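You operate a simulated robot arm through the tools that you are given. There is no shell and no other tool. Be economical: measure what you need, move in short steps, check, and stop when the job is done.

You are at the controls of a simulated robot arm. One attempt, no reset.

Task
Clamp the green rod in the vice and file its burr off.
Fine: put the file back, free the rod and lay it in the rod tray. Set down upright: black file.

The check looks at the end state, three seconds after you hand in, the way a careful person would. Anything else that was tipped, shoved, dropped, spilled or broken makes it a failure.

Robot
A 6-joint arm with a two-finger parallel gripper, fixed in place. Base frame: the origin is at the foot of the arm, x ahead of it, y to its left, z up; the work surface is at about z = 850. Readings come in mm, degrees, newtons and seconds.
With the tool pointing down near the work surface it reaches from about 240 to 640 mm from the base axis. Its first joint turns from -66.0 to 66.0 degrees. Payload 2.7 kg.
The TCP is the grasp point between the finger pads, 23 mm short of the fingertips. In the tool frame z runs along the fingers and y along their closing line. Largest opening 94 mm; finger width 38, thickness 10; the body of the gripper, 54 by 96 mm, starts 39 mm behind the TCP.
Orientation is that of the tool frame in the base frame, as [roll, pitch, yaw] about the fixed x, y, z axes, in that order (R = Rz(yaw) Ry(pitch) Rx(roll)). With the fingers straight down and closing along the base's y, the tool's x points along the base's -x, its y along +y and its z along -z.

Tools
- The arm moves only by the tool step_arm. Its argument "increments" is a list that holds one entry, the list of rows, each a list of 7 numbers: the shift along the tool's x, y, z in mm, then the turn, a rotation vector about the tool's x, y, z in degrees, then the gripper command, from -1 (shut) to 1 (fully open), values between in proportion. In form: [[[dx, dy, dz, wx, wy, wz, fingers], ...]]. A call has 1 to 20 rows; each row is the pose to reach, as a shift and turn from the pose commanded when the call began, along the tool's axes at that moment. Rows are played at 5 a second. More than 50 mm and 8.6 degrees between two rows, or a gripper value outside its range, and nothing of the call is played. Where a pose cannot be reached the arm comes as near as it can. A force on the tool above 40 N (or 10 N above the force at the start of the call, whichever is more), or a blocked arm, ends the call early, and 0.2 s more pass. Each finger travels about 45 mm/s and halts on what it meets, pressing with about 38 N; the grip force reading is that of the motor and also rises with nothing between the fingers. The clock runs only during rows and for 0.2 s after the last one: add rows that repeat a pose to give the fingers time. The reply holds the time, the measured pose of the TCP, the force on the tool along the base axes, the opening and the grip force, in the units named above and with some noise, with the torque about the TCP (base axes, N m) and any sound that the robot's microphone picked up.
- Cameras (640 x 400 px; columns grow to the right, rows downward): "scene" is fixed at [79.9, -444.9, 1388.6]; the picture's right is [0.67, -0.74, 0.00], its down [-0.52, -0.47, -0.71] and it looks along [0.53, 0.48, -0.70] (base axes); focal length 322 px, centre (320, 200). "wrist" rides on the gripper at [86, 16, -74] in the tool frame; the picture's right is [-0.18, 0.98, 0.00], its down [-0.58, -0.11, -0.81] and it looks along [-0.79, -0.15, 0.59] (tool axes); focal length 243 px, centre (320, 200). There is no depth. A picture from a camera that has moved, and an enlarged one, comes with that camera's place and axes in the base frame and with its lens.
- camera(camera): a new picture of that camera. The clock stands still meanwhile.
- close_up(camera, box): a new picture of the part [left, top, right, bottom] of that camera's present view, enlarged. The clock stands still meanwhile.
- finish_job(): hands the job in; it is judged then, once.

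Work in short steps. Places have to be worked out from the pictures, the camera data and where the tool is seen: move nearer, look again, correct. Check each grasp and each placing, and mend what went wrong. You have 120 turns and 64 pictures in all, those below and enlarged ones among them. Open the gripper and draw the arm clear of the work before you hand the job in, unless the task says otherwise; then end with one line.

The tools are called as a command line: name --argument value ..., lists and objects as JSON in quotes. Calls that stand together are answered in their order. step_arm: Moves the arm, as the interface text tells. Its arguments: {"type":"object","properties":{"increments":{"type":"array"}},"required":["increments"]} The other tools are called the same way: camera (camera) takes a picture; close_up (camera, box) takes an enlarged picture of a part of a camera's view; finish_job () hands the job in.

At the start:

```text
t: 0.0
tcp_pos: [310.3, -151.6, 1156.1]
tcp_rot: [179.9, 0.0, 180.0]
wrist_force: [0.1, 0.8, 0.7]
ft_torque: [-0.03, -0.02, 0.0]
finger_gap: 94.0
grasp_force: 0.1
```

scene: 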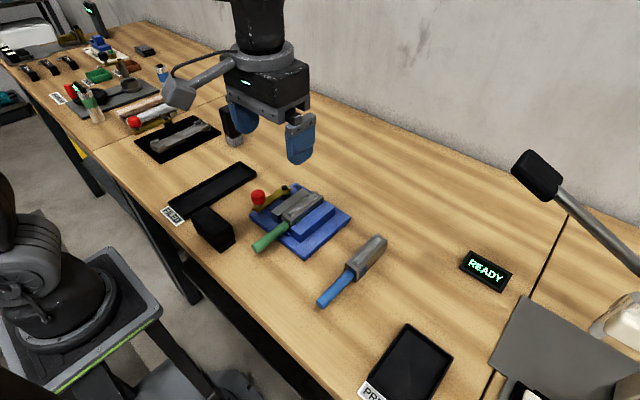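
wrist: 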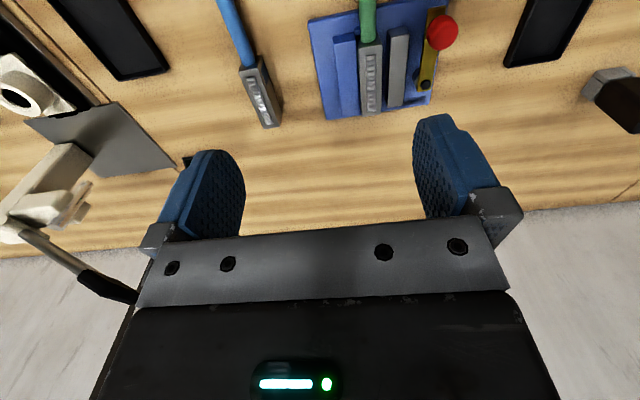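

I start by enlarging the work area to identify the rods, vice, file and trays.

close_up --camera "scene" --box '[220, 160, 420, 320]'

close_up --camera "scene" --box '[90, 80, 290, 260]'

close_up --camera "scene" --box '[320, 230, 640, 400]'

```text
2.50 times, centred on (320, 240) of scene
camera zoom: at [79.9, -444.9, 1388.6], right [0.67, -0.74, 0.0], down [-0.52, -0.47, -0.71], along [0.53, 0.48, -0.7], focal length 804 px, centre (320, 100)
```

zoom: 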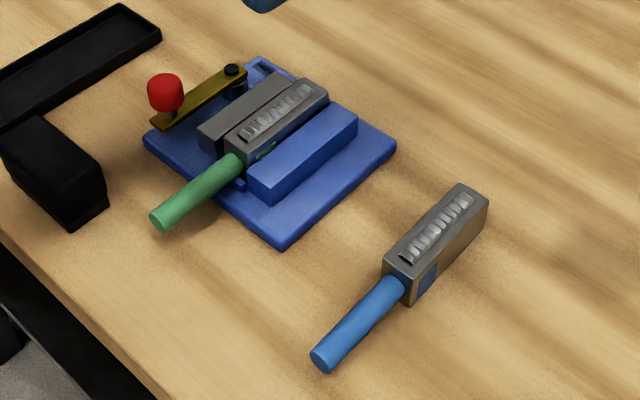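

```text
2.22 times, centred on (190, 170) of scene
camera zoom: at [79.9, -444.9, 1388.6], right [0.67, -0.74, 0.0], down [-0.52, -0.47, -0.71], along [0.53, 0.48, -0.7], focal length 715 px, centre (609, 267)
```

zoom: 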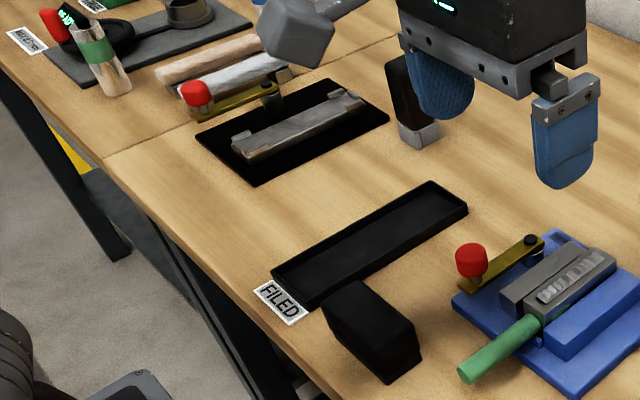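

```text
2.00 times, centred on (480, 315) of scene
camera zoom: at [79.9, -444.9, 1388.6], right [0.67, -0.74, 0.0], down [-0.52, -0.47, -0.71], along [0.53, 0.48, -0.7], focal length 643 px, centre (0, -30)
```

zoom: 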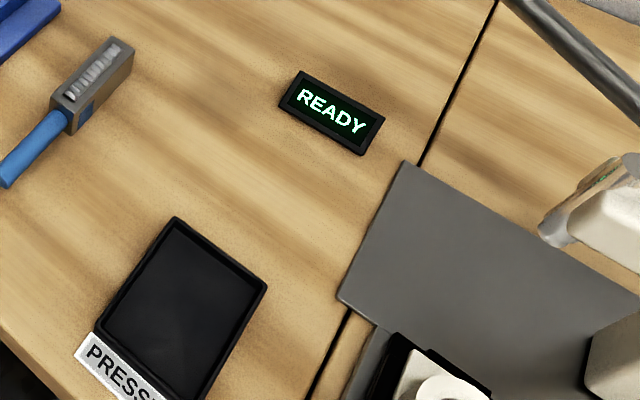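

I need finer detail on the black block, the standing tool and the vice.

close_up --camera "scene" --box '[180, 90, 260, 140]'

close_up --camera "scene" --box '[240, 170, 360, 260]'

close_up --camera "scene" --box '[150, 150, 270, 260]'

```text
8.00 times, centred on (220, 115) of scene
camera zoom: at [79.9, -444.9, 1388.6], right [0.67, -0.74, 0.0], down [-0.52, -0.47, -0.71], along [0.53, 0.48, -0.7], focal length 2574 px, centre (1120, 880)
```

zoom: 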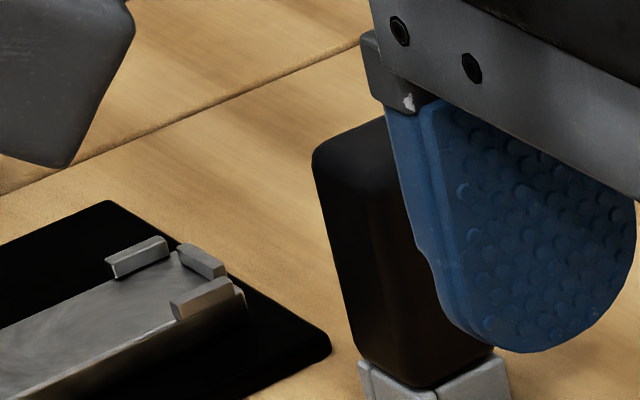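

```text
4.44 times, centred on (300, 215) of scene
camera zoom: at [79.9, -444.9, 1388.6], right [0.67, -0.74, 0.0], down [-0.52, -0.47, -0.71], along [0.53, 0.48, -0.7], focal length 1430 px, centre (409, 133)
```

zoom: 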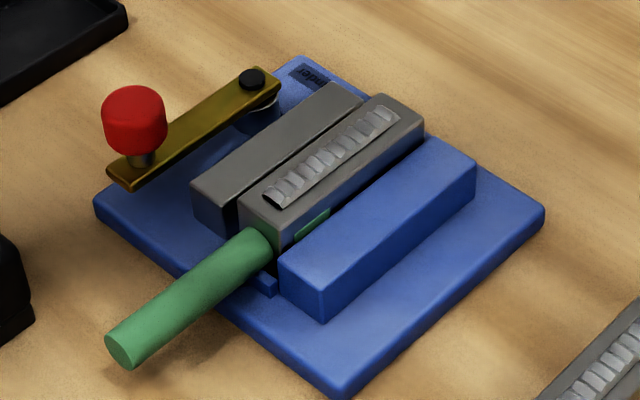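

```text
3.64 times, centred on (210, 205) of scene
camera zoom: at [79.9, -444.9, 1388.6], right [0.67, -0.74, 0.0], down [-0.52, -0.47, -0.71], along [0.53, 0.48, -0.7], focal length 1170 px, centre (720, 182)
```

zoom: 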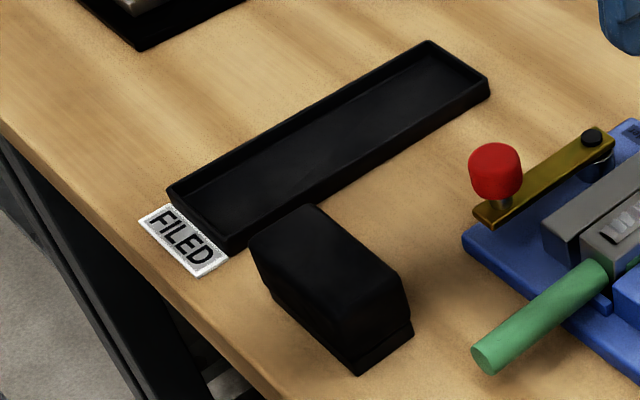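

The standing black/grey object is near (500, 262) and the black flanged block near (245, 5). I move left and look with the wrist camera to tell which is the file.

step_arm --increments '[[[0, 50, 0, 0, 0, 0, 1], [0, 100, 0, 0, 0, 0, 1], [0, 150, 0, 0, 0, 0, 1], [0, 200, 0, 0, 0, 0, 1], [0, 250, 0, 0, 0, 0, 1], [0, 300, 0, 0, 0, 0, 1], [0, 340, 0, 0, 0, 0, 1], [0, 370, 0, 0, 0, 0, 1]]]'

camera --camera "wrist"

camera --camera "scene"

```text
t: 1.8
tcp_pos: [309.8, 219.2, 1156.9]
tcp_rot: [179.9, 0.0, 180.0]
wrist_force: [0.0, -0.1, -0.1]
ft_torque: [-0.01, 0.0, -0.01]
finger_gap: 94.1
grasp_force: 0.1
```

```text
55 pictures are left
camera wrist: at [224.5, 234.7, 1231.4], right [0.18, 0.98, 0.0], down [0.58, -0.11, 0.81], along [0.79, -0.15, -0.59], focal length 243 px, centre (320, 200)
```

wrist: 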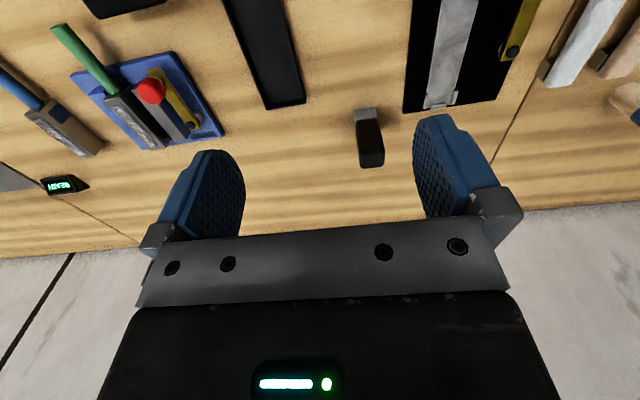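

```text
54 pictures are left
```

scene: 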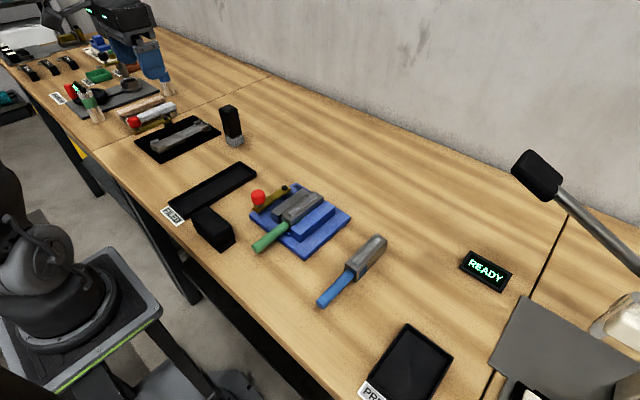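

close_up --camera "scene" --box '[200, 95, 264, 155]'

close_up --camera "wrist" --box '[330, 90, 410, 180]'

close_up --camera "scene" --box '[180, 195, 250, 260]'

```text
6.67 times, centred on (232, 125) of scene
camera zoom: at [79.9, -444.9, 1388.6], right [0.67, -0.74, 0.0], down [-0.52, -0.47, -0.71], along [0.53, 0.48, -0.7], focal length 2145 px, centre (907, 700)
```

zoom: 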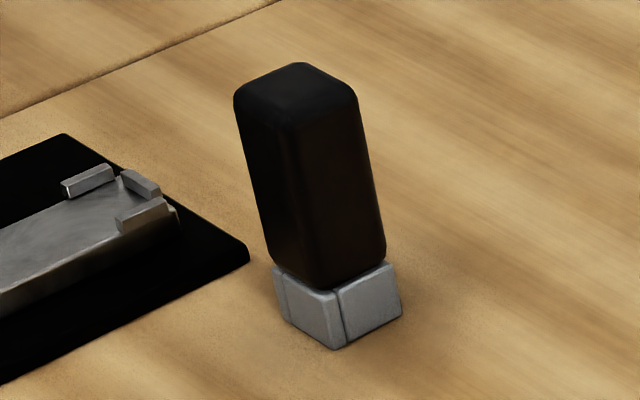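

```text
4.44 times, centred on (370, 135) of wrist
camera zoom: at [224.5, 234.7, 1231.4], right [0.18, 0.98, 0.0], down [0.58, -0.11, 0.81], along [0.79, -0.15, -0.59], focal length 1078 px, centre (98, 489)
```

zoom: 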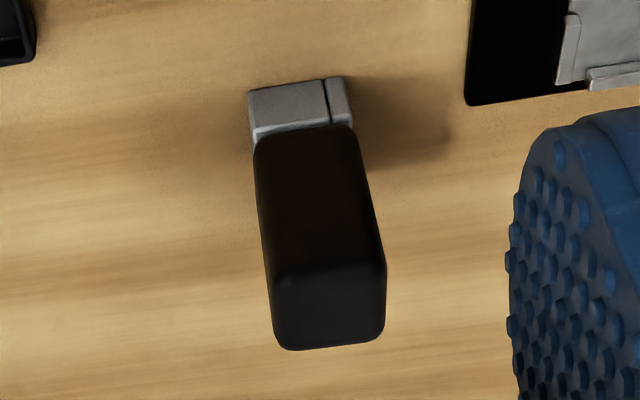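

```text
6.15 times, centred on (215, 228) of scene
camera zoom: at [79.9, -444.9, 1388.6], right [0.67, -0.74, 0.0], down [-0.52, -0.47, -0.71], along [0.53, 0.48, -0.7], focal length 1980 px, centre (966, 31)
```

zoom: 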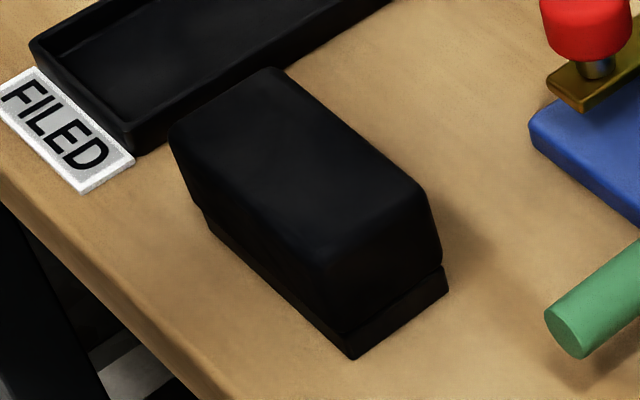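

Both objects are black, so I close in on the tall one at about (498, 268), tall ~100 mm, to see its base.

step_arm --increments '[[[-30, 10, 40, 0, 0, 0, 1], [-60, 20, 80, 0, 0, 0, 1], [-80, 30, 115, 0, 0, 0, 1], [-90, 40, 150, 0, 0, 0, 1], [-90, 40, 150, 0, 0, 0, 1]]]'

camera --camera "wrist"

```text
refused: row 1 steps farther than a row can; nothing moved
```

```text
50 pictures are left
camera wrist: at [224.5, 234.7, 1231.4], right [0.18, 0.98, 0.0], down [0.58, -0.11, 0.81], along [0.79, -0.15, -0.59], focal length 243 px, centre (320, 200)
```

wrist: 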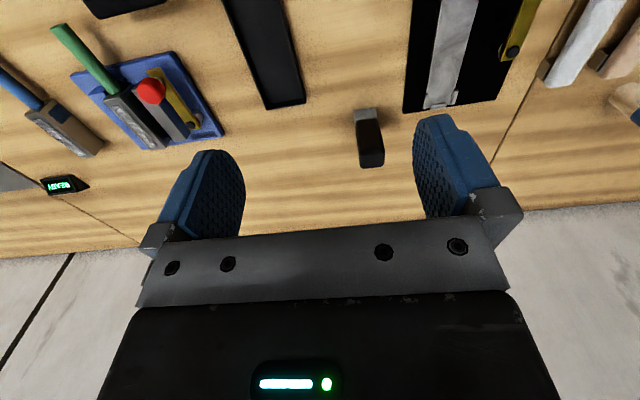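

The step exceeded 50 mm; I repeat with smaller steps.

step_arm --increments '[[[-20, 10, 30, 0, 0, 0, 1], [-40, 20, 60, 0, 0, 0, 1], [-60, 30, 90, 0, 0, 0, 1], [-80, 40, 120, 0, 0, 0, 1], [-90, 40, 150, 0, 0, 0, 1], [-90, 40, 150, 0, 0, 0, 1]]]'

camera --camera "wrist"

```text
t: 3.2
tcp_pos: [399.6, 257.1, 1006.5]
tcp_rot: [-180.0, 0.0, 180.0]
wrist_force: [-0.6, 0.5, -0.5]
ft_torque: [0.0, 0.04, 0.01]
finger_gap: 94.2
grasp_force: 0.1
```

```text
49 pictures are left
camera wrist: at [314.6, 273.6, 1081.4], right [0.18, 0.98, 0.0], down [0.58, -0.11, 0.81], along [0.79, -0.15, -0.59], focal length 243 px, centre (320, 200)
```

wrist: 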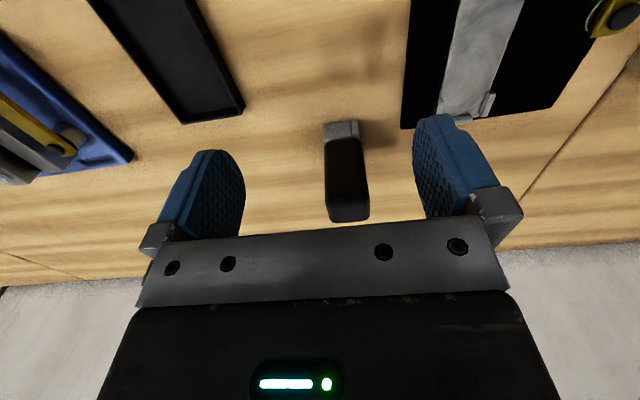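

close_up --camera "wrist" --box '[300, 105, 390, 225]'

```text
3.33 times, centred on (345, 165) of wrist
camera zoom: at [314.6, 273.6, 1081.4], right [0.18, 0.98, 0.0], down [0.58, -0.11, 0.81], along [0.79, -0.15, -0.59], focal length 809 px, centre (237, 317)
```

zoom: 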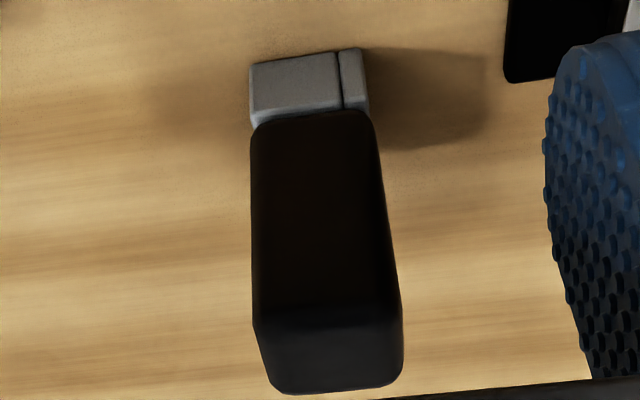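

This one looks like a handle with two metal pole pieces (perhaps a magnet or tester), not clearly a file. I look at the flanged block near the tray from the left side, turning the wrist 90°.

step_arm --increments '[[[12, -16, 0, 0, 0, 8, 1], [24, -32, 0, 0, 0, 16, 1], [36, -48, 0, 0, 0, 24, 1], [48, -64, 0, 0, 0, 32, 1], [60, -80, 0, 0, 0, 40, 1], [72, -96, 0, 0, 0, 48, 1], [84, -112, 0, 0, 0, 56, 1], [96, -128, 0, 0, 0, 64, 1], [108, -144, 0, 0, 0, 72, 1], [120, -160, 0, 0, 0, 80, 1], [132, -176, 0, 0, 0, 88, 1], [135, -180, 0, 0, 0, 90, 1], [135, -180, 0, 0, 0, 90, 1]]]'

camera --camera "wrist"

```text
t: 6.0
tcp_pos: [265.0, 76.5, 1007.3]
tcp_rot: [179.9, 0.1, 89.9]
wrist_force: [0.0, -0.2, -0.2]
ft_torque: [0.01, -0.02, 0.01]
finger_gap: 94.1
grasp_force: 0.2
```

```text
47 pictures are left
camera wrist: at [282.1, 163.3, 1081.6], right [0.98, -0.19, 0.0], down [-0.11, -0.58, 0.81], along [-0.15, -0.79, -0.59], focal length 243 px, centre (320, 200)
```

wrist: 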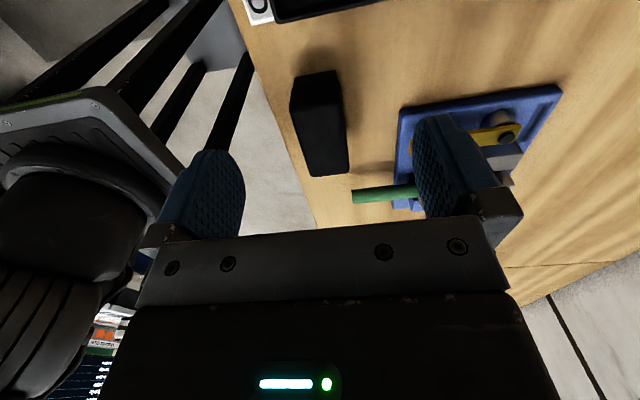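

close_up --camera "wrist" --box '[260, 60, 370, 190]'

```text
3.08 times, centred on (315, 125) of wrist
camera zoom: at [282.1, 163.3, 1081.6], right [0.98, -0.19, 0.0], down [-0.11, -0.58, 0.81], along [-0.15, -0.79, -0.59], focal length 746 px, centre (335, 431)
```

zoom: 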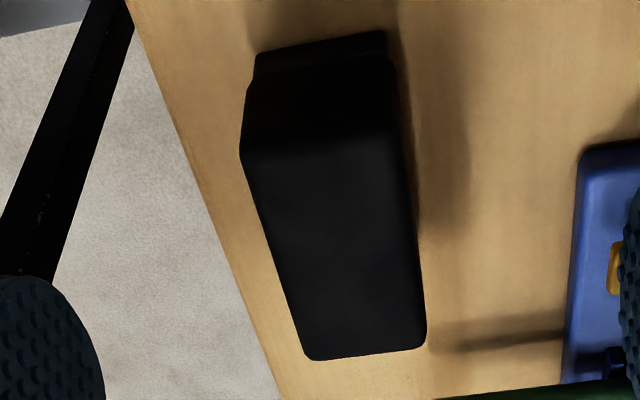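

The flanged block looks like a hand file with a narrower sole. I check the neighbouring black station with the scene camera to understand which tool belongs to it.

close_up --camera "scene" --box '[60, 80, 250, 180]'

```text
3.37 times, centred on (155, 130) of scene
camera zoom: at [79.9, -444.9, 1388.6], right [0.67, -0.74, 0.0], down [-0.52, -0.47, -0.71], along [0.53, 0.48, -0.7], focal length 1084 px, centre (876, 436)
```

zoom: 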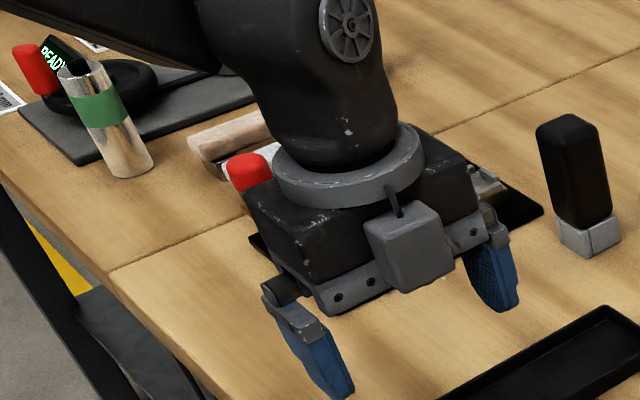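

The block spans x 236–277, y −30–52, ~55 mm tall (centre ≈ (257, 11)). Next I shift over to view the vice and its lever from the left side.

step_arm --increments '[[[-15, 30, 0, 0, 0, 0, 1], [-30, 60, 0, 0, 0, 0, 1], [-45, 90, 0, 0, 0, 0, 1], [-60, 115, 0, 0, 0, 0, 1], [-60, 115, 0, 0, 0, 0, 1]]]'

camera --camera "wrist"

```text
t: 7.2
tcp_pos: [382.1, 17.1, 1007.1]
tcp_rot: [-180.0, 0.0, 90.1]
wrist_force: [0.6, -0.3, -0.1]
ft_torque: [0.02, -0.04, 0.02]
finger_gap: 94.3
grasp_force: 0.1
```

```text
44 pictures are left
camera wrist: at [398.2, 103.7, 1081.9], right [0.98, -0.18, 0.0], down [-0.11, -0.58, 0.81], along [-0.15, -0.79, -0.59], focal length 243 px, centre (320, 200)
```

wrist: 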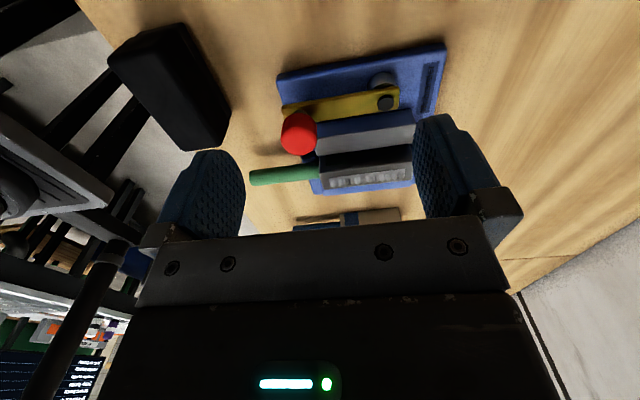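

close_up --camera "wrist" --box '[240, 30, 460, 210]'

close_up --camera "scene" --box '[240, 170, 360, 260]'

```text
2.22 times, centred on (350, 120) of wrist
camera zoom: at [398.2, 103.7, 1081.9], right [0.98, -0.18, 0.0], down [-0.11, -0.58, 0.81], along [-0.15, -0.79, -0.59], focal length 539 px, centre (253, 378)
```

zoom: 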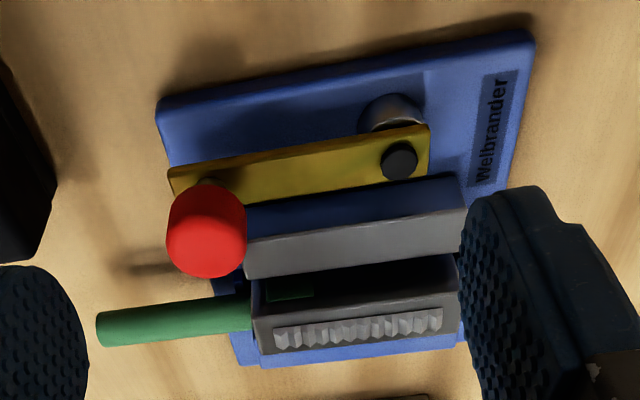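

```text
4.44 times, centred on (300, 215) of scene
camera zoom: at [79.9, -444.9, 1388.6], right [0.67, -0.74, 0.0], down [-0.52, -0.47, -0.71], along [0.53, 0.48, -0.7], focal length 1430 px, centre (409, 133)
```

zoom: 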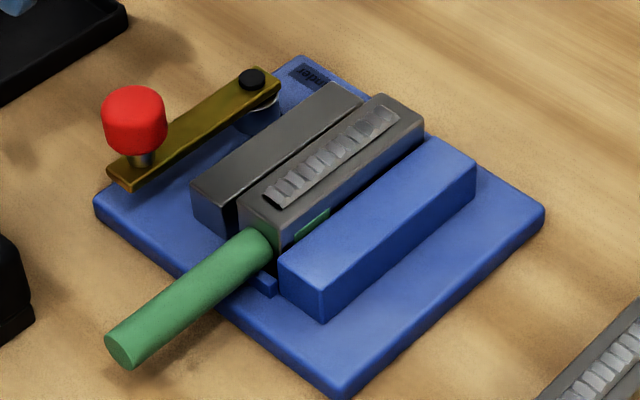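

Triangulating: pivot ≈ (431, −17), red knob ≈ (360, −14, 917), lever pointing −x; the jaw is open with a gap. The head (top z≈903) blocks a swing to −y, so the lever likely swings to +y. I move above the knob.

step_arm --increments '[[[-15, -11, 20, 0, 0, 0, 1], [-31, -22, 40, 0, 0, 0, 1], [-31, -22, 60, 0, 0, 0, 1], [-31, -22, 60, 0, 0, 0, 1]]]'

camera --camera "wrist"

```text
t: 8.2
tcp_pos: [358.9, -13.6, 946.8]
tcp_rot: [-179.9, -0.1, 90.0]
wrist_force: [0.0, -0.7, -0.3]
ft_torque: [-0.03, 0.0, 0.02]
finger_gap: 94.1
grasp_force: 0.0
```

```text
41 pictures are left
camera wrist: at [376.0, 72.4, 1021.6], right [0.98, -0.18, 0.0], down [-0.11, -0.58, 0.81], along [-0.15, -0.79, -0.59], focal length 243 px, centre (320, 200)
```

wrist: 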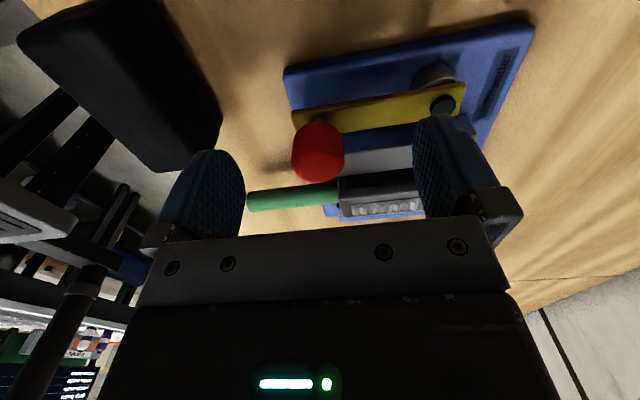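

Knob sits almost under the TCP (≈(357, −17)). I narrow the fingers, descend to z≈921 and grip it.

step_arm --increments '[[[0, -2, 0, 0, 0, 0, 0.3], [0, -2, 10, 0, 0, 0, 0.3], [0, -2, 18, 0, 0, 0, 0.3], [0, -2, 25, 0, 0, 0, 0.3], [0, -2, 25, 0, 0, 0, 0.3], [0, -2, 25, 0, 0, 0, -0.2], [0, -2, 25, 0, 0, 0, -0.5], [0, -2, 25, 0, 0, 0, -0.8], [0, -2, 25, 0, 0, 0, -0.8]]]'

camera --camera "wrist"

```text
t: 10.2
tcp_pos: [355.8, -15.0, 921.7]
tcp_rot: [180.0, 0.0, 90.0]
wrist_force: [-1.7, -0.3, -0.5]
ft_torque: [-0.1, -0.07, 0.01]
finger_gap: 28.5
grasp_force: 44.9
```

```text
40 pictures are left
camera wrist: at [373.4, 72.8, 996.5], right [0.98, -0.18, 0.0], down [-0.11, -0.58, 0.81], along [-0.15, -0.79, -0.59], focal length 243 px, centre (320, 200)
```

wrist: 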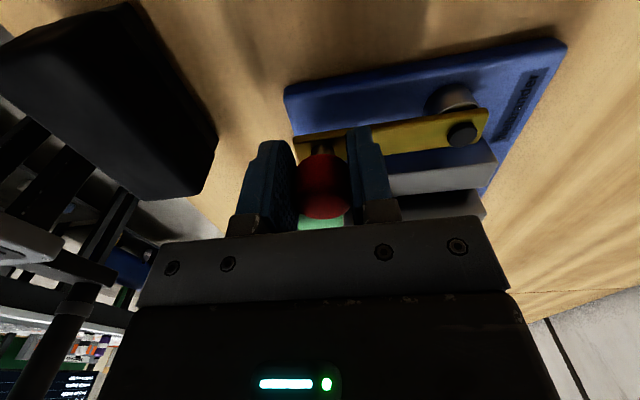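

Knob gripped (28.5 mm). I try a small arc of about 12° toward +y and watch forces.

step_arm --increments '[[[5, 0.2, 0, 0, 0, 0, -0.8], [10, 0.7, 0, 0, 0, 0, -0.8], [15.6, 1.6, 0, 0, 0, 0, -0.8], [15.6, 1.6, 0, 0, 0, 0, -0.8]]]'

close_up --camera "wrist" --box '[220, 20, 580, 245]'

```text
t: 11.2
tcp_pos: [356.8, 1.8, 921.8]
tcp_rot: [-180.0, 0.0, 90.0]
wrist_force: [-5.1, -6.6, -1.4]
ft_torque: [-0.5, -0.35, -0.52]
finger_gap: 29.6
grasp_force: 44.3
```

```text
1.78 times, centred on (400, 132) of wrist
camera zoom: at [374.5, 88.1, 996.5], right [0.98, -0.18, 0.0], down [-0.11, -0.58, 0.81], along [-0.15, -0.79, -0.59], focal length 431 px, centre (178, 320)
```

zoom: 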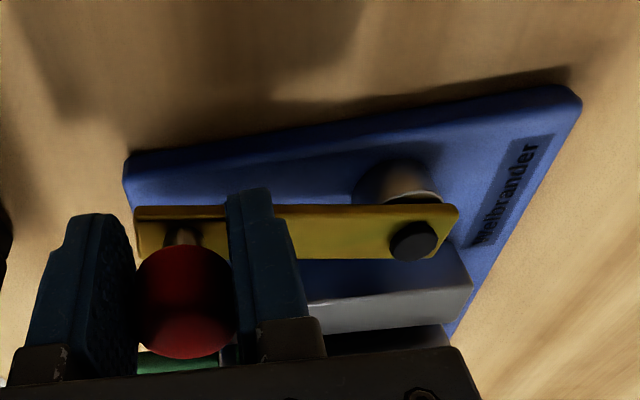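

The lever swings freely with about 7 N drag. I continue the arc to about 45°.

step_arm --increments '[[[7.6, 2.1, 0, 0, 0, 4, -0.8], [16.1, 5.4, 0, 0, 0, 10, -0.8], [22, 8.6, 0, 0, 0, 15, -0.8], [27.4, 12, 0, 0, 0, 20, -0.8], [32.5, 16, 0, 0, 0, 25, -0.8], [37.4, 20.4, 0, 0, 0, 30, -0.8], [37.4, 20.4, 0, 0, 0, 30, -0.8]]]'

camera --camera "wrist"

close_up --camera "scene" --box '[240, 170, 360, 260]'

```text
t: 12.5
tcp_pos: [376.8, 34.0, 922.6]
tcp_rot: [179.6, 0.0, 62.8]
wrist_force: [7.7, -5.4, -6.9]
ft_torque: [0.04, 0.33, 0.17]
finger_gap: 29.6
grasp_force: 44.9
stopped in row 6: the force on the tool passed its limit at 42 N (the readings are from after the stop); the commanded pose is now the measured one
```

```text
38 pictures are left
camera wrist: at [432.5, 105.0, 996.9], right [0.79, -0.61, 0.01], down [-0.37, -0.47, 0.8], along [-0.49, -0.64, -0.59], focal length 243 px, centre (320, 200)
```

wrist: 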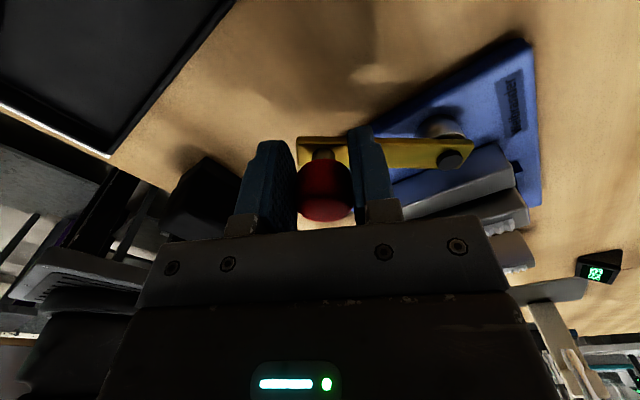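

```text
4.44 times, centred on (300, 215) of scene
camera zoom: at [80.2, -445.0, 1388.5], right [0.67, -0.74, 0.0], down [-0.52, -0.47, -0.71], along [0.53, 0.48, -0.7], focal length 1430 px, centre (409, 133)
```

zoom: 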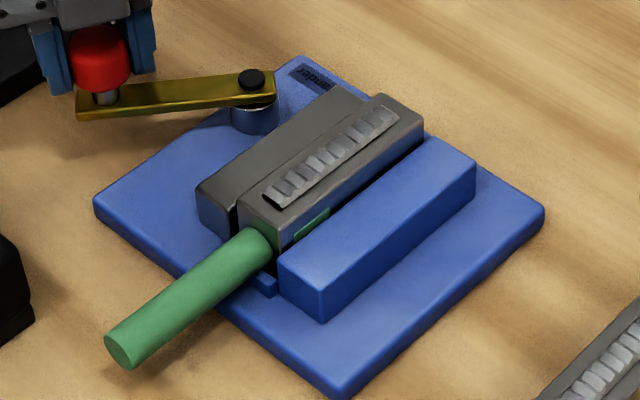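

Lever is at ~43° and the jaw has begun to close (gap to the head narrower). The head isn't yet against the fixed jaw, so I continue slower.

step_arm --increments '[[[3.5, 0.9, 0, 0, 0, 3, -0.8], [7, 1.9, 0, 0, 0, 6, -0.8], [10.3, 3.1, 0, 0, 0, 9, -0.8], [13.6, 4.7, 0, 0, 0, 12, -0.8], [17, 6.5, 0, 0, 0, 15, -0.8], [20.1, 8.4, 0, 0, 0, 17, -0.8], [20.1, 8.4, 0, 0, 0, 17, -0.8]]]'

close_up --camera "scene" --box '[240, 170, 360, 260]'

```text
t: 13.5
tcp_pos: [387.1, 42.0, 922.9]
tcp_rot: [179.5, -0.2, 52.3]
wrist_force: [6.9, -6.9, -4.6]
ft_torque: [0.25, 0.35, 0.03]
finger_gap: 29.6
grasp_force: 45.3
stopped in row 4: the force on the tool passed its limit at 41 N (the readings are from after the stop); the commanded pose is now the measured one
```

```text
4.44 times, centred on (300, 215) of scene
camera zoom: at [80.1, -445.1, 1388.5], right [0.67, -0.74, 0.0], down [-0.52, -0.47, -0.71], along [0.53, 0.48, -0.7], focal length 1430 px, centre (409, 133)
```

zoom: 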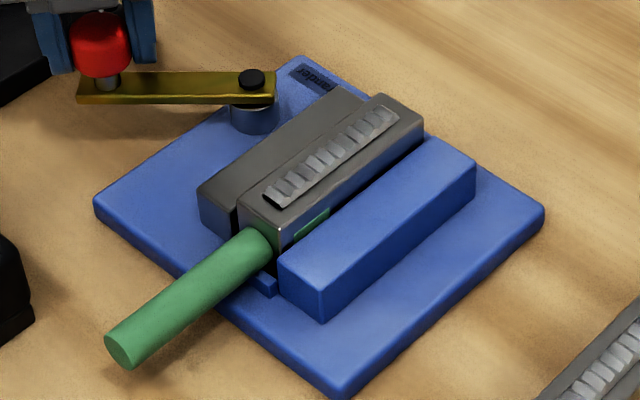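

Lever at ~54°. Refit of the points gives pivot ≈ (432, −20), radius 76.5; I continue along this corrected arc in fine steps.

step_arm --increments '[[[2.5, 0.8, 0, 0, 0, 2, -0.8], [5, 1.7, 0, 0, 0, 4, -0.8], [7.4, 2.7, 0, 0, 0, 6, -0.8], [9.9, 3.8, 0, 0, 0, 8, -0.8], [12.3, 4.9, 0, 0, 0, 10, -0.8], [14.7, 6.1, 0, 0, 0, 12, -0.8], [17, 7.4, 0, 0, 0, 14, -0.8], [19.3, 8.7, 0, 0, 0, 16, -0.8], [22, 10.6, 0, 0, 0, 18.5, -0.8], [24.8, 12.6, 0, 0, 0, 21, -0.8], [27.3, 14.7, 0, 0, 0, 23.5, -0.8], [29.8, 16.9, 0, 0, 0, 26, -0.8]]]'

close_up --camera "scene" --box '[240, 170, 360, 260]'

```text
t: 16.1
tcp_pos: [419.2, 52.8, 922.4]
tcp_rot: [179.7, -0.3, 26.1]
wrist_force: [5.8, -30.6, -12.9]
ft_torque: [0.24, 0.07, 0.17]
finger_gap: 29.6
grasp_force: 44.9
```

```text
4.44 times, centred on (300, 215) of scene
camera zoom: at [80.2, -445.7, 1388.3], right [0.67, -0.74, 0.0], down [-0.52, -0.47, -0.71], along [0.53, 0.48, -0.7], focal length 1430 px, centre (409, 133)
```

zoom: 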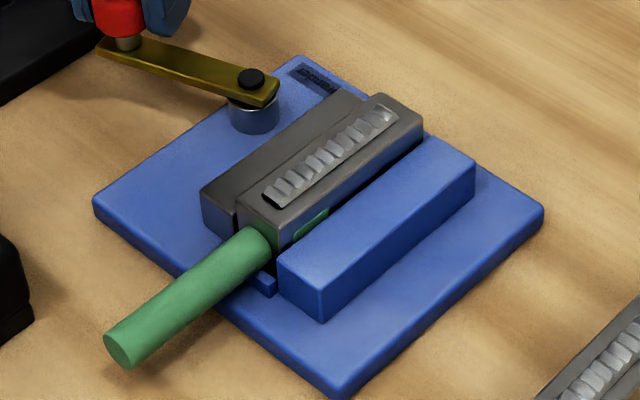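

At ~80° the jaw is nearly on the head; there's a radial pull of 30 N, so I shorten the radius and continue towards 100°.

step_arm --increments '[[[0, 2.2, 0, 0, 0, 0, -0.8], [2.5, 3.5, 0, 0, 0, 2.5, -0.8], [5.1, 5.3, 0, 0, 0, 5, -0.8], [8, 6.4, 0, 0, 0, 7.5, -0.8], [11.2, 7.5, 0, 0, 0, 10, -0.8], [14, 9, 0, 0, 0, 12.5, -0.8], [16.6, 10.9, 0, 0, 0, 15, -0.8], [19.2, 12.6, 0, 0, 0, 17.5, -0.8], [21.9, 14.4, 0, 0, 0, 20, -0.8]]]'

close_up --camera "scene" --box '[240, 170, 360, 260]'

```text
t: 17.1
tcp_pos: [426.7, 56.7, 921.7]
tcp_rot: [-179.1, -0.5, 19.6]
wrist_force: [-3.1, 9.0, 2.2]
ft_torque: [-0.67, 0.05, -0.22]
finger_gap: 29.7
grasp_force: 45.2
out of reach, approached as far as the arm can: row 4, 5
stopped in row 5: the force on the tool passed its limit at 56 N (the readings are from after the stop); the commanded pose is now the measured one
```

```text
4.44 times, centred on (300, 215) of scene
camera zoom: at [79.8, -444.7, 1388.7], right [0.67, -0.74, 0.0], down [-0.52, -0.47, -0.71], along [0.53, 0.48, -0.7], focal length 1430 px, centre (409, 133)
```

zoom: 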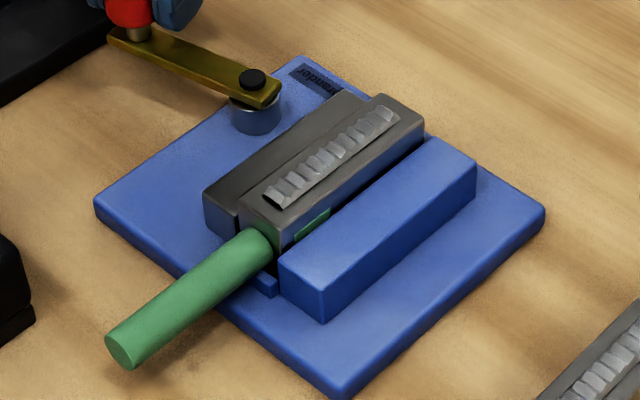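

The wrist joint reached its limit near yaw 18°. I release, lift, turn back to yaw 90 (closing along x, the push direction now), and re-grip.

step_arm --increments '[[[0, 0, 0, 0, 0, 0, 0], [0, 0, 0, 0, 0, 0, 0.3], [0, 0, -20, 0, 0, 0, 0.3], [0, 0, -40, 0, 0, 0, 0.3], [0, 0, -40, 0, 0, -8, 0.3], [0, 0, -40, 0, 0, -16, 0.3], [0, 0, -40, 0, 0, -24, 0.3], [0, 0, -40, 0, 0, -32, 0.3], [0, 0, -40, 0, 0, -40, 0.3], [0, 0, -40, 0, 0, -48, 0.3], [0, 0, -40, 0, 0, -56, 0.3], [0, 0, -40, 0, 0, -64, 0.3], [0, 0, -40, 0, 0, -70.4, 0.3], [0, 0, -40, 0, 0, -70.4, 0.3]]]'

camera --camera "wrist"

```text
t: 20.1
tcp_pos: [427.3, 53.3, 961.6]
tcp_rot: [179.8, -1.0, 90.1]
wrist_force: [0.0, 0.1, -0.6]
ft_torque: [0.04, 0.02, -0.01]
finger_gap: 61.2
grasp_force: 0.0
```

```text
33 pictures are left
camera wrist: at [444.6, 138.3, 1038.4], right [0.98, -0.18, 0.0], down [-0.11, -0.6, 0.8], along [-0.15, -0.78, -0.61], focal length 243 px, centre (320, 200)
```

wrist: 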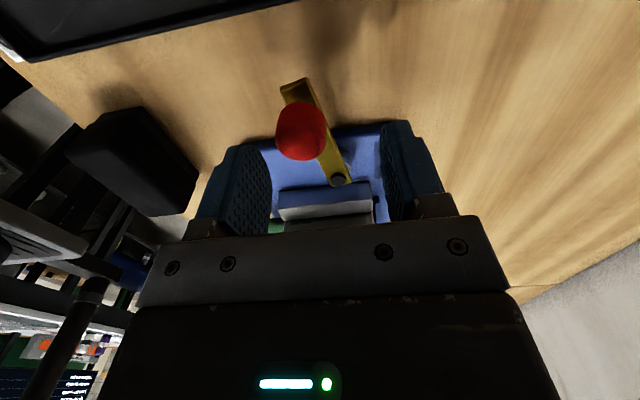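

Knob now at about (417, 52), lever ≈ 79–80°. I re-grip it with fingers along x.

step_arm --increments '[[[0, -9, 0, 0, 0, 0, 0.3], [0, -9, 14, 0, 0, 0, 0.3], [0, -9, 28, 0, 0, 0, 0.3], [0, -9, 39, 0, 0, 0, 0.3], [0, -9, 39, 0, 0, 0, -0.2], [0, -9, 39, 0, 0, 0, -0.5], [0, -9, 39, 0, 0, 0, -0.8], [0, -9, 39, 0, 0, 0, -0.8]]]'

```text
t: 21.9
tcp_pos: [419.7, 53.5, 922.2]
tcp_rot: [180.0, -1.1, 89.9]
wrist_force: [-1.3, 2.6, -1.5]
ft_torque: [0.04, 0.37, -0.1]
finger_gap: 29.3
grasp_force: 44.9
```

Gripped. I push along the arc in the +x direction.

step_arm --increments '[[[0.4, 3, 0, 0, 0, 0, -0.8], [0.7, 6.5, 0, 0, 0, 0, -0.8], [0.8, 9, 0, 0, 0, 0, -0.8], [0.9, 12, 0, 0, 0, 0, -0.8], [0.8, 15, 0, 0, 0, 0, -0.8], [0.6, 18.5, 0, 0, 0, 0, -0.8], [0.2, 22, 0, 0, 0, 0, -0.8], [-0.3, 25, 0, 0, 0, 0, -0.8], [-0.3, 25, 0, 0, 0, 0, -0.8]]]'

close_up --camera "scene" --box '[240, 170, 360, 260]'

```text
t: 23.2
tcp_pos: [430.4, 55.3, 922.4]
tcp_rot: [-179.2, -0.8, 89.9]
wrist_force: [-10.4, -0.5, 8.6]
ft_torque: [0.32, -0.35, 0.09]
finger_gap: 29.9
grasp_force: 44.9
stopped in row 6: the force on the tool passed its limit at 45 N (the readings are from after the stop); the commanded pose is now the measured one
```

```text
4.44 times, centred on (300, 215) of scene
camera zoom: at [79.5, -445.0, 1388.6], right [0.67, -0.74, 0.0], down [-0.52, -0.47, -0.71], along [0.53, 0.48, -0.7], focal length 1430 px, centre (409, 133)
```

zoom: 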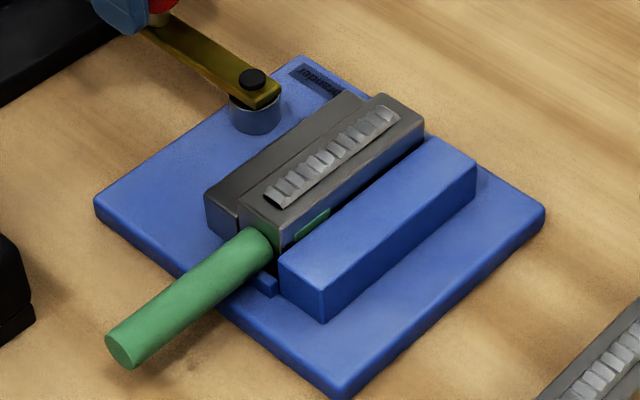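

The jaw is now essentially on the head, lever ~90°. I test whether it goes further.

step_arm --increments '[[[0, 1.5, 0, 0, 0, 0, -0.8], [0, 3, 0, 0, 0, 0, -0.8], [0, 4.5, 0, 0, 0, 0, -0.8], [-0.2, 6, 0, 0, 0, 0, -0.8], [-0.4, 8, 0, 0, 0, 0, -0.8], [-0.6, 10, 0, 0, 0, 0, -0.8], [-0.9, 12, 0, 0, 0, 0, -0.8], [-1.2, 14, 0, 0, 0, 0, -0.8]]]'

close_up --camera "wrist" --box '[200, 60, 480, 240]'

```text
t: 23.8
tcp_pos: [428.9, 53.9, 922.1]
tcp_rot: [-178.9, -0.9, 90.0]
wrist_force: [-11.7, -0.7, 8.1]
ft_torque: [0.29, -0.62, 0.06]
finger_gap: 29.8
grasp_force: 44.8
stopped in row 2: the force on the tool passed its limit at 42 N (the readings are from after the stop); the commanded pose is now the measured one
```

```text
2.22 times, centred on (340, 150) of wrist
camera zoom: at [449.1, 140.0, 998.0], right [0.98, -0.18, -0.02], down [-0.09, -0.59, 0.8], along [-0.16, -0.78, -0.6], focal length 539 px, centre (276, 311)
```

zoom: 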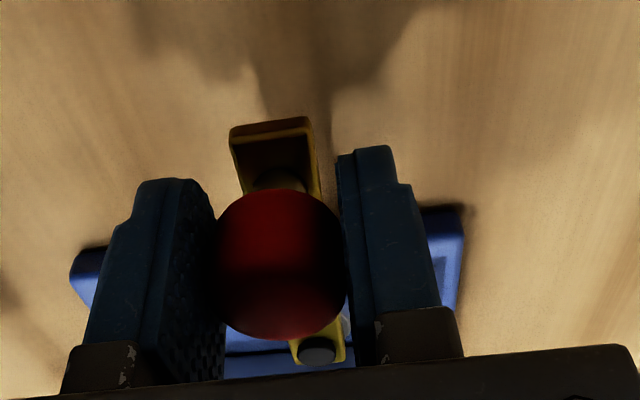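

The lever hits a firm stop just at ~90°, so it is likely clamped. I release, lift, and check whether lever and jaw hold.

step_arm --increments '[[[0, 0, 0, 0, 0, 0, -0.2], [0, 0, 0, 0, 0, 0, 0.3], [0, 0, -20, 0, 0, 0, 0.3], [0, 0, -45, 0, 0, 0, 0.3], [-10, 0, -90, 0, 0, 0, 0.3], [-10, 0, -90, 0, 0, 0, 0.3]]]'

close_up --camera "scene" --box '[240, 170, 360, 260]'

close_up --camera "wrist" --box '[200, 60, 480, 240]'

```text
t: 25.2
tcp_pos: [432.1, 42.6, 1012.2]
tcp_rot: [-178.8, -0.9, 89.9]
wrist_force: [0.3, 0.9, 0.3]
ft_torque: [0.0, -0.02, 0.02]
finger_gap: 60.9
grasp_force: 0.0
```

```text
4.44 times, centred on (300, 215) of scene
camera zoom: at [79.9, -444.9, 1388.6], right [0.67, -0.74, 0.0], down [-0.52, -0.47, -0.71], along [0.53, 0.48, -0.7], focal length 1430 px, centre (409, 133)
```

zoom: 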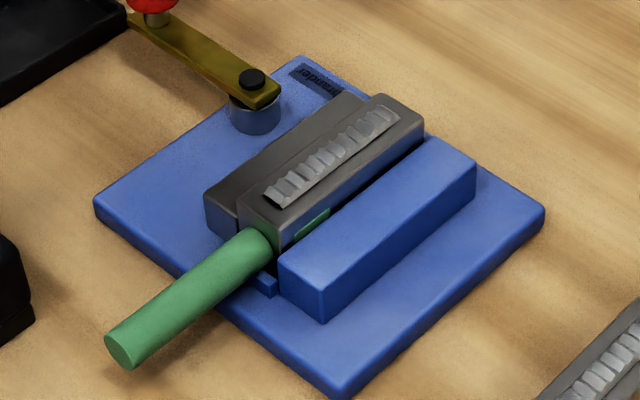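

```text
2.22 times, centred on (340, 150) of wrist
camera zoom: at [451.5, 128.6, 1088.8], right [0.98, -0.19, -0.02], down [-0.09, -0.59, 0.8], along [-0.16, -0.78, -0.6], focal length 539 px, centre (276, 311)
```

zoom: 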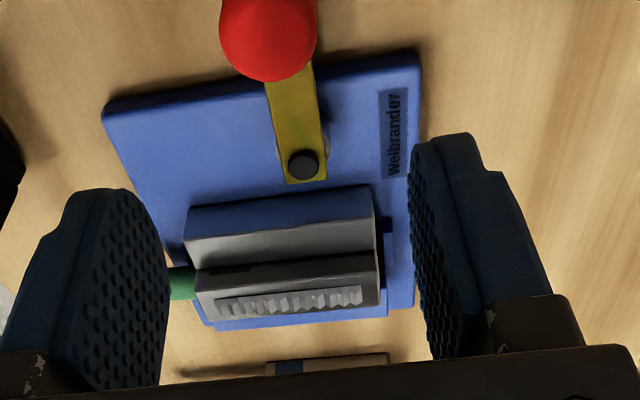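

The lever stays put and the jaw rests on the head. Next I level the tool and go above the black block at (257, 11).

step_arm --increments '[[[-8, -35, 0, -0.6, -0.5, 0, 0.6], [-16, -70, 0, -1.2, -0.9, 0, 0.8], [-24, -105, 10, -1.2, -0.9, 0, 0.8], [-32, -140, 20, -1.2, -0.9, 0, 0.8], [-32, -175, 30, -1.2, -0.9, 0, 0.8], [-32, -175, 40, -1.2, -0.9, 0, 0.8], [-32, -175, 40, -1.2, -0.9, 0, 0.8]]]'

camera --camera "wrist"

```text
t: 26.8
tcp_pos: [255.9, 12.8, 975.5]
tcp_rot: [179.9, 0.1, 89.9]
wrist_force: [-0.6, -0.5, -0.5]
ft_torque: [0.01, 0.02, -0.02]
finger_gap: 84.4
grasp_force: 0.1
```

```text
28 pictures are left
camera wrist: at [273.6, 98.8, 1050.2], right [0.98, -0.19, 0.0], down [-0.11, -0.58, 0.81], along [-0.15, -0.79, -0.59], focal length 243 px, centre (320, 200)
```

wrist: 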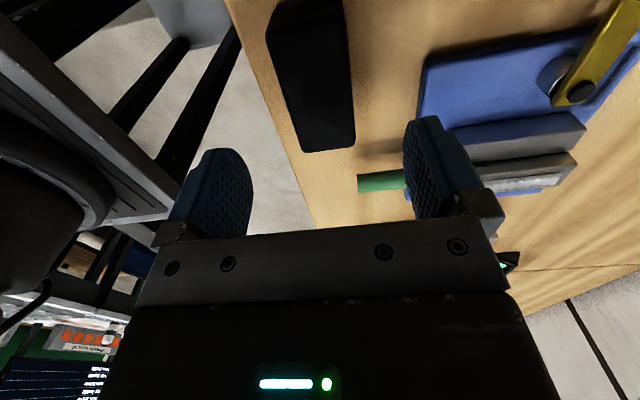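

Block top edges confirm centre ≈ (256, 11). I descend to z≈889 and grip its sides.

step_arm --increments '[[[-2, 0, 25, 0, 0, 0, 0.8], [-2, 0, 50, 0, 0, 0, 0.8], [-2, 0, 70, 0, 0, 0, 0.8], [-2, 0, 86, 0, 0, 0, 0.8], [-2, 0, 86, 0, 0, 0, 0.8], [-2, 0, 86, 0, 0, 0, 0.2], [-2, 0, 86, 0, 0, 0, -0.2], [-2, 0, 86, 0, 0, 0, -0.6], [-2, 0, 86, 0, 0, 0, -0.6]]]'

```text
t: 28.8
tcp_pos: [256.7, 10.7, 888.9]
tcp_rot: [180.0, 0.0, 89.8]
wrist_force: [0.9, -0.8, -0.7]
ft_torque: [-0.02, -0.01, 0.01]
finger_gap: 45.1
grasp_force: 37.8
```

Gripped (45 mm). I lift it and inspect.

step_arm --increments '[[[0, 0, -20, 0, 0, 0, -0.6], [0, 0, -45, 0, 0, 0, -0.6], [0, 0, -70, 0, 0, 0, -0.6], [0, 0, -95, 0, 0, 0, -0.6], [0, 0, -95, 0, 0, 0, -0.6]]]'

close_up --camera "scene" --box '[170, 110, 330, 230]'

```text
t: 30.0
tcp_pos: [255.7, 10.9, 984.3]
tcp_rot: [179.9, 0.1, 89.9]
wrist_force: [0.6, -0.7, -3.9]
ft_torque: [0.0, 0.03, 0.0]
finger_gap: 44.9
grasp_force: 38.1
```

```text
3.33 times, centred on (250, 170) of scene
camera zoom: at [79.9, -444.9, 1388.6], right [0.67, -0.74, 0.0], down [-0.52, -0.47, -0.71], along [0.53, 0.48, -0.7], focal length 1072 px, centre (553, 300)
```

zoom: 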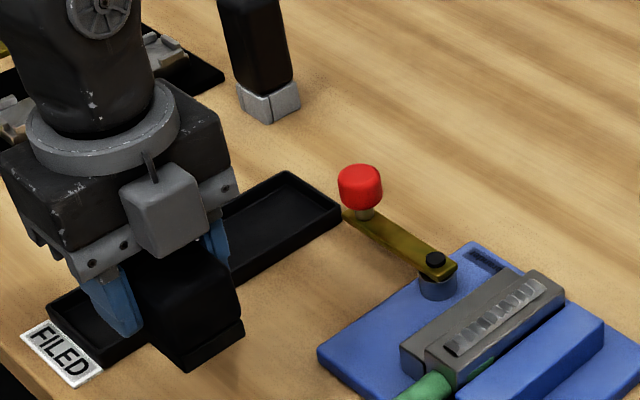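

The block (≈0.35 kg, with its sole) came up as one. Head top is ≈ z 908, strip x 372–450 at y ≈ −99. I carry it over the strip with the sole at ~z 940.

step_arm --increments '[[[-22, 25, 0, 0, 0, 0, -0.6], [-44, 50, 0, 0, 0, 0, -0.6], [-66, 75, 0, 0, 0, 0, -0.6], [-88, 100, 0, 0, 0, 0, -0.6], [-110, 130, 0, 0, 0, 0, -0.6], [-110, 130, 10, 0, 0, 0, -0.6], [-110, 130, 20, 0, 0, 0, -0.6], [-110, 130, 20, 0, 0, 0, -0.6]]]'

close_up --camera "scene" --box '[220, 140, 380, 260]'

```text
t: 31.8
tcp_pos: [387.3, -100.4, 963.4]
tcp_rot: [179.9, 0.0, 89.9]
wrist_force: [0.7, -0.4, -2.6]
ft_torque: [-0.01, -0.03, 0.03]
finger_gap: 44.7
grasp_force: 37.6
```

```text
3.33 times, centred on (300, 200) of scene
camera zoom: at [79.9, -444.9, 1388.6], right [0.67, -0.74, 0.0], down [-0.52, -0.47, -0.71], along [0.53, 0.48, -0.7], focal length 1072 px, centre (387, 200)
```

zoom: 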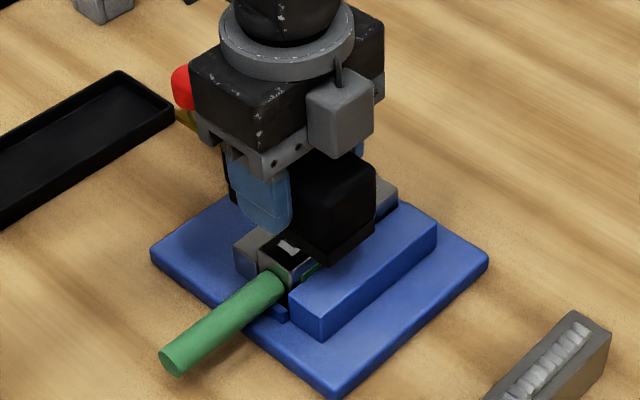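

The block is over the strip. I descend slowly looking for contact (expected at TCP ≈ 947).

step_arm --increments '[[[0, 0, 3, 0, 0, 0, -0.6], [0, 0, 6, 0, 0, 0, -0.6], [0, 0, 8, 0, 0, 0, -0.6], [0, 0, 10, 0, 0, 0, -0.6], [0, 0, 12, 0, 0, 0, -0.6], [0, 0, 13, 0, 0, 0, -0.6], [0, 0, 14, 0, 0, 0, -0.6], [0, 0, 14, 0, 0, 0, -0.6]]]'

```text
t: 33.6
tcp_pos: [387.1, -100.3, 949.4]
tcp_rot: [-180.0, 0.0, 89.9]
wrist_force: [0.5, 0.2, -3.3]
ft_torque: [-0.02, 0.03, -0.01]
finger_gap: 44.9
grasp_force: 38.0
```

No contact yet at 949.4; I go on in 1 mm steps.

step_arm --increments '[[[0, 0, 1, 0, 0, 0, -0.6], [0, 0, 2, 0, 0, 0, -0.6], [0, 0, 3, 0, 0, 0, -0.6], [0, 0, 4, 0, 0, 0, -0.6], [0, 0, 4, 0, 0, 0, -0.6]]]'

```text
t: 34.8
tcp_pos: [386.5, -100.0, 946.1]
tcp_rot: [179.9, 0.1, 90.0]
wrist_force: [0.1, 0.8, -2.4]
ft_torque: [-0.03, -0.04, 0.01]
finger_gap: 44.8
grasp_force: 38.5
```

step_arm --increments '[[[0, 0, 1, 0, 0, 0, -0.6], [0, 0, 2, 0, 0, 0, -0.6], [0, 0, 3, 0, 0, 0, -0.6], [0, 0, 4, 0, 0, 0, -0.6], [0, 0, 5, 0, 0, 0, -0.6], [0, 0, 5, 0, 0, 0, -0.6]]]'

close_up --camera "scene" --box '[240, 160, 360, 250]'

```text
t: 35.8
tcp_pos: [387.8, -100.9, 945.0]
tcp_rot: [179.8, 0.0, 90.0]
wrist_force: [-4.8, 1.7, 6.6]
ft_torque: [0.13, 0.37, -0.02]
finger_gap: 44.7
grasp_force: 38.3
stopped in row 5: the force on the tool passed its limit at 43 N (the readings are from after the stop); the commanded pose is now the measured one
```

```text
4.44 times, centred on (300, 205) of scene
camera zoom: at [79.7, -444.8, 1388.6], right [0.67, -0.74, 0.0], down [-0.52, -0.47, -0.71], along [0.53, 0.48, -0.7], focal length 1430 px, centre (409, 178)
```

zoom: 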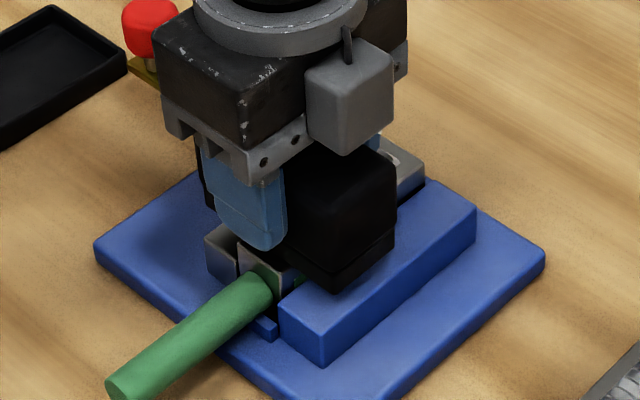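

Contact at TCP ≈ 945 with ~10 N downward. I do a stroke in +x and back and listen.

step_arm --increments '[[[0, 8, 0.3, 0, 0, 0, -0.6], [0, 16, 0.3, 0, 0, 0, -0.6], [0, 24, 0.3, 0, 0, 0, -0.6], [0, 32, 0.3, 0, 0, 0, -0.6], [0, 40, 0.3, 0, 0, 0, -0.6], [0, 48, 0.3, 0, 0, 0, -0.6], [0, 40, 0.3, 0, 0, 0, -0.6], [0, 32, 0.3, 0, 0, 0, -0.6], [0, 24, 0.3, 0, 0, 0, -0.6], [0, 16, 0.3, 0, 0, 0, -0.6], [0, 8, 0.3, 0, 0, 0, -0.6], [0, 0, 0.3, 0, 0, 0, -0.6]]]'

```text
t: 38.4
tcp_pos: [388.7, -100.8, 944.9]
tcp_rot: [179.5, 0.2, 90.0]
wrist_force: [11.8, 0.6, 13.4]
ft_torque: [0.08, -0.15, -0.04]
finger_gap: 45.2
grasp_force: 37.8
```

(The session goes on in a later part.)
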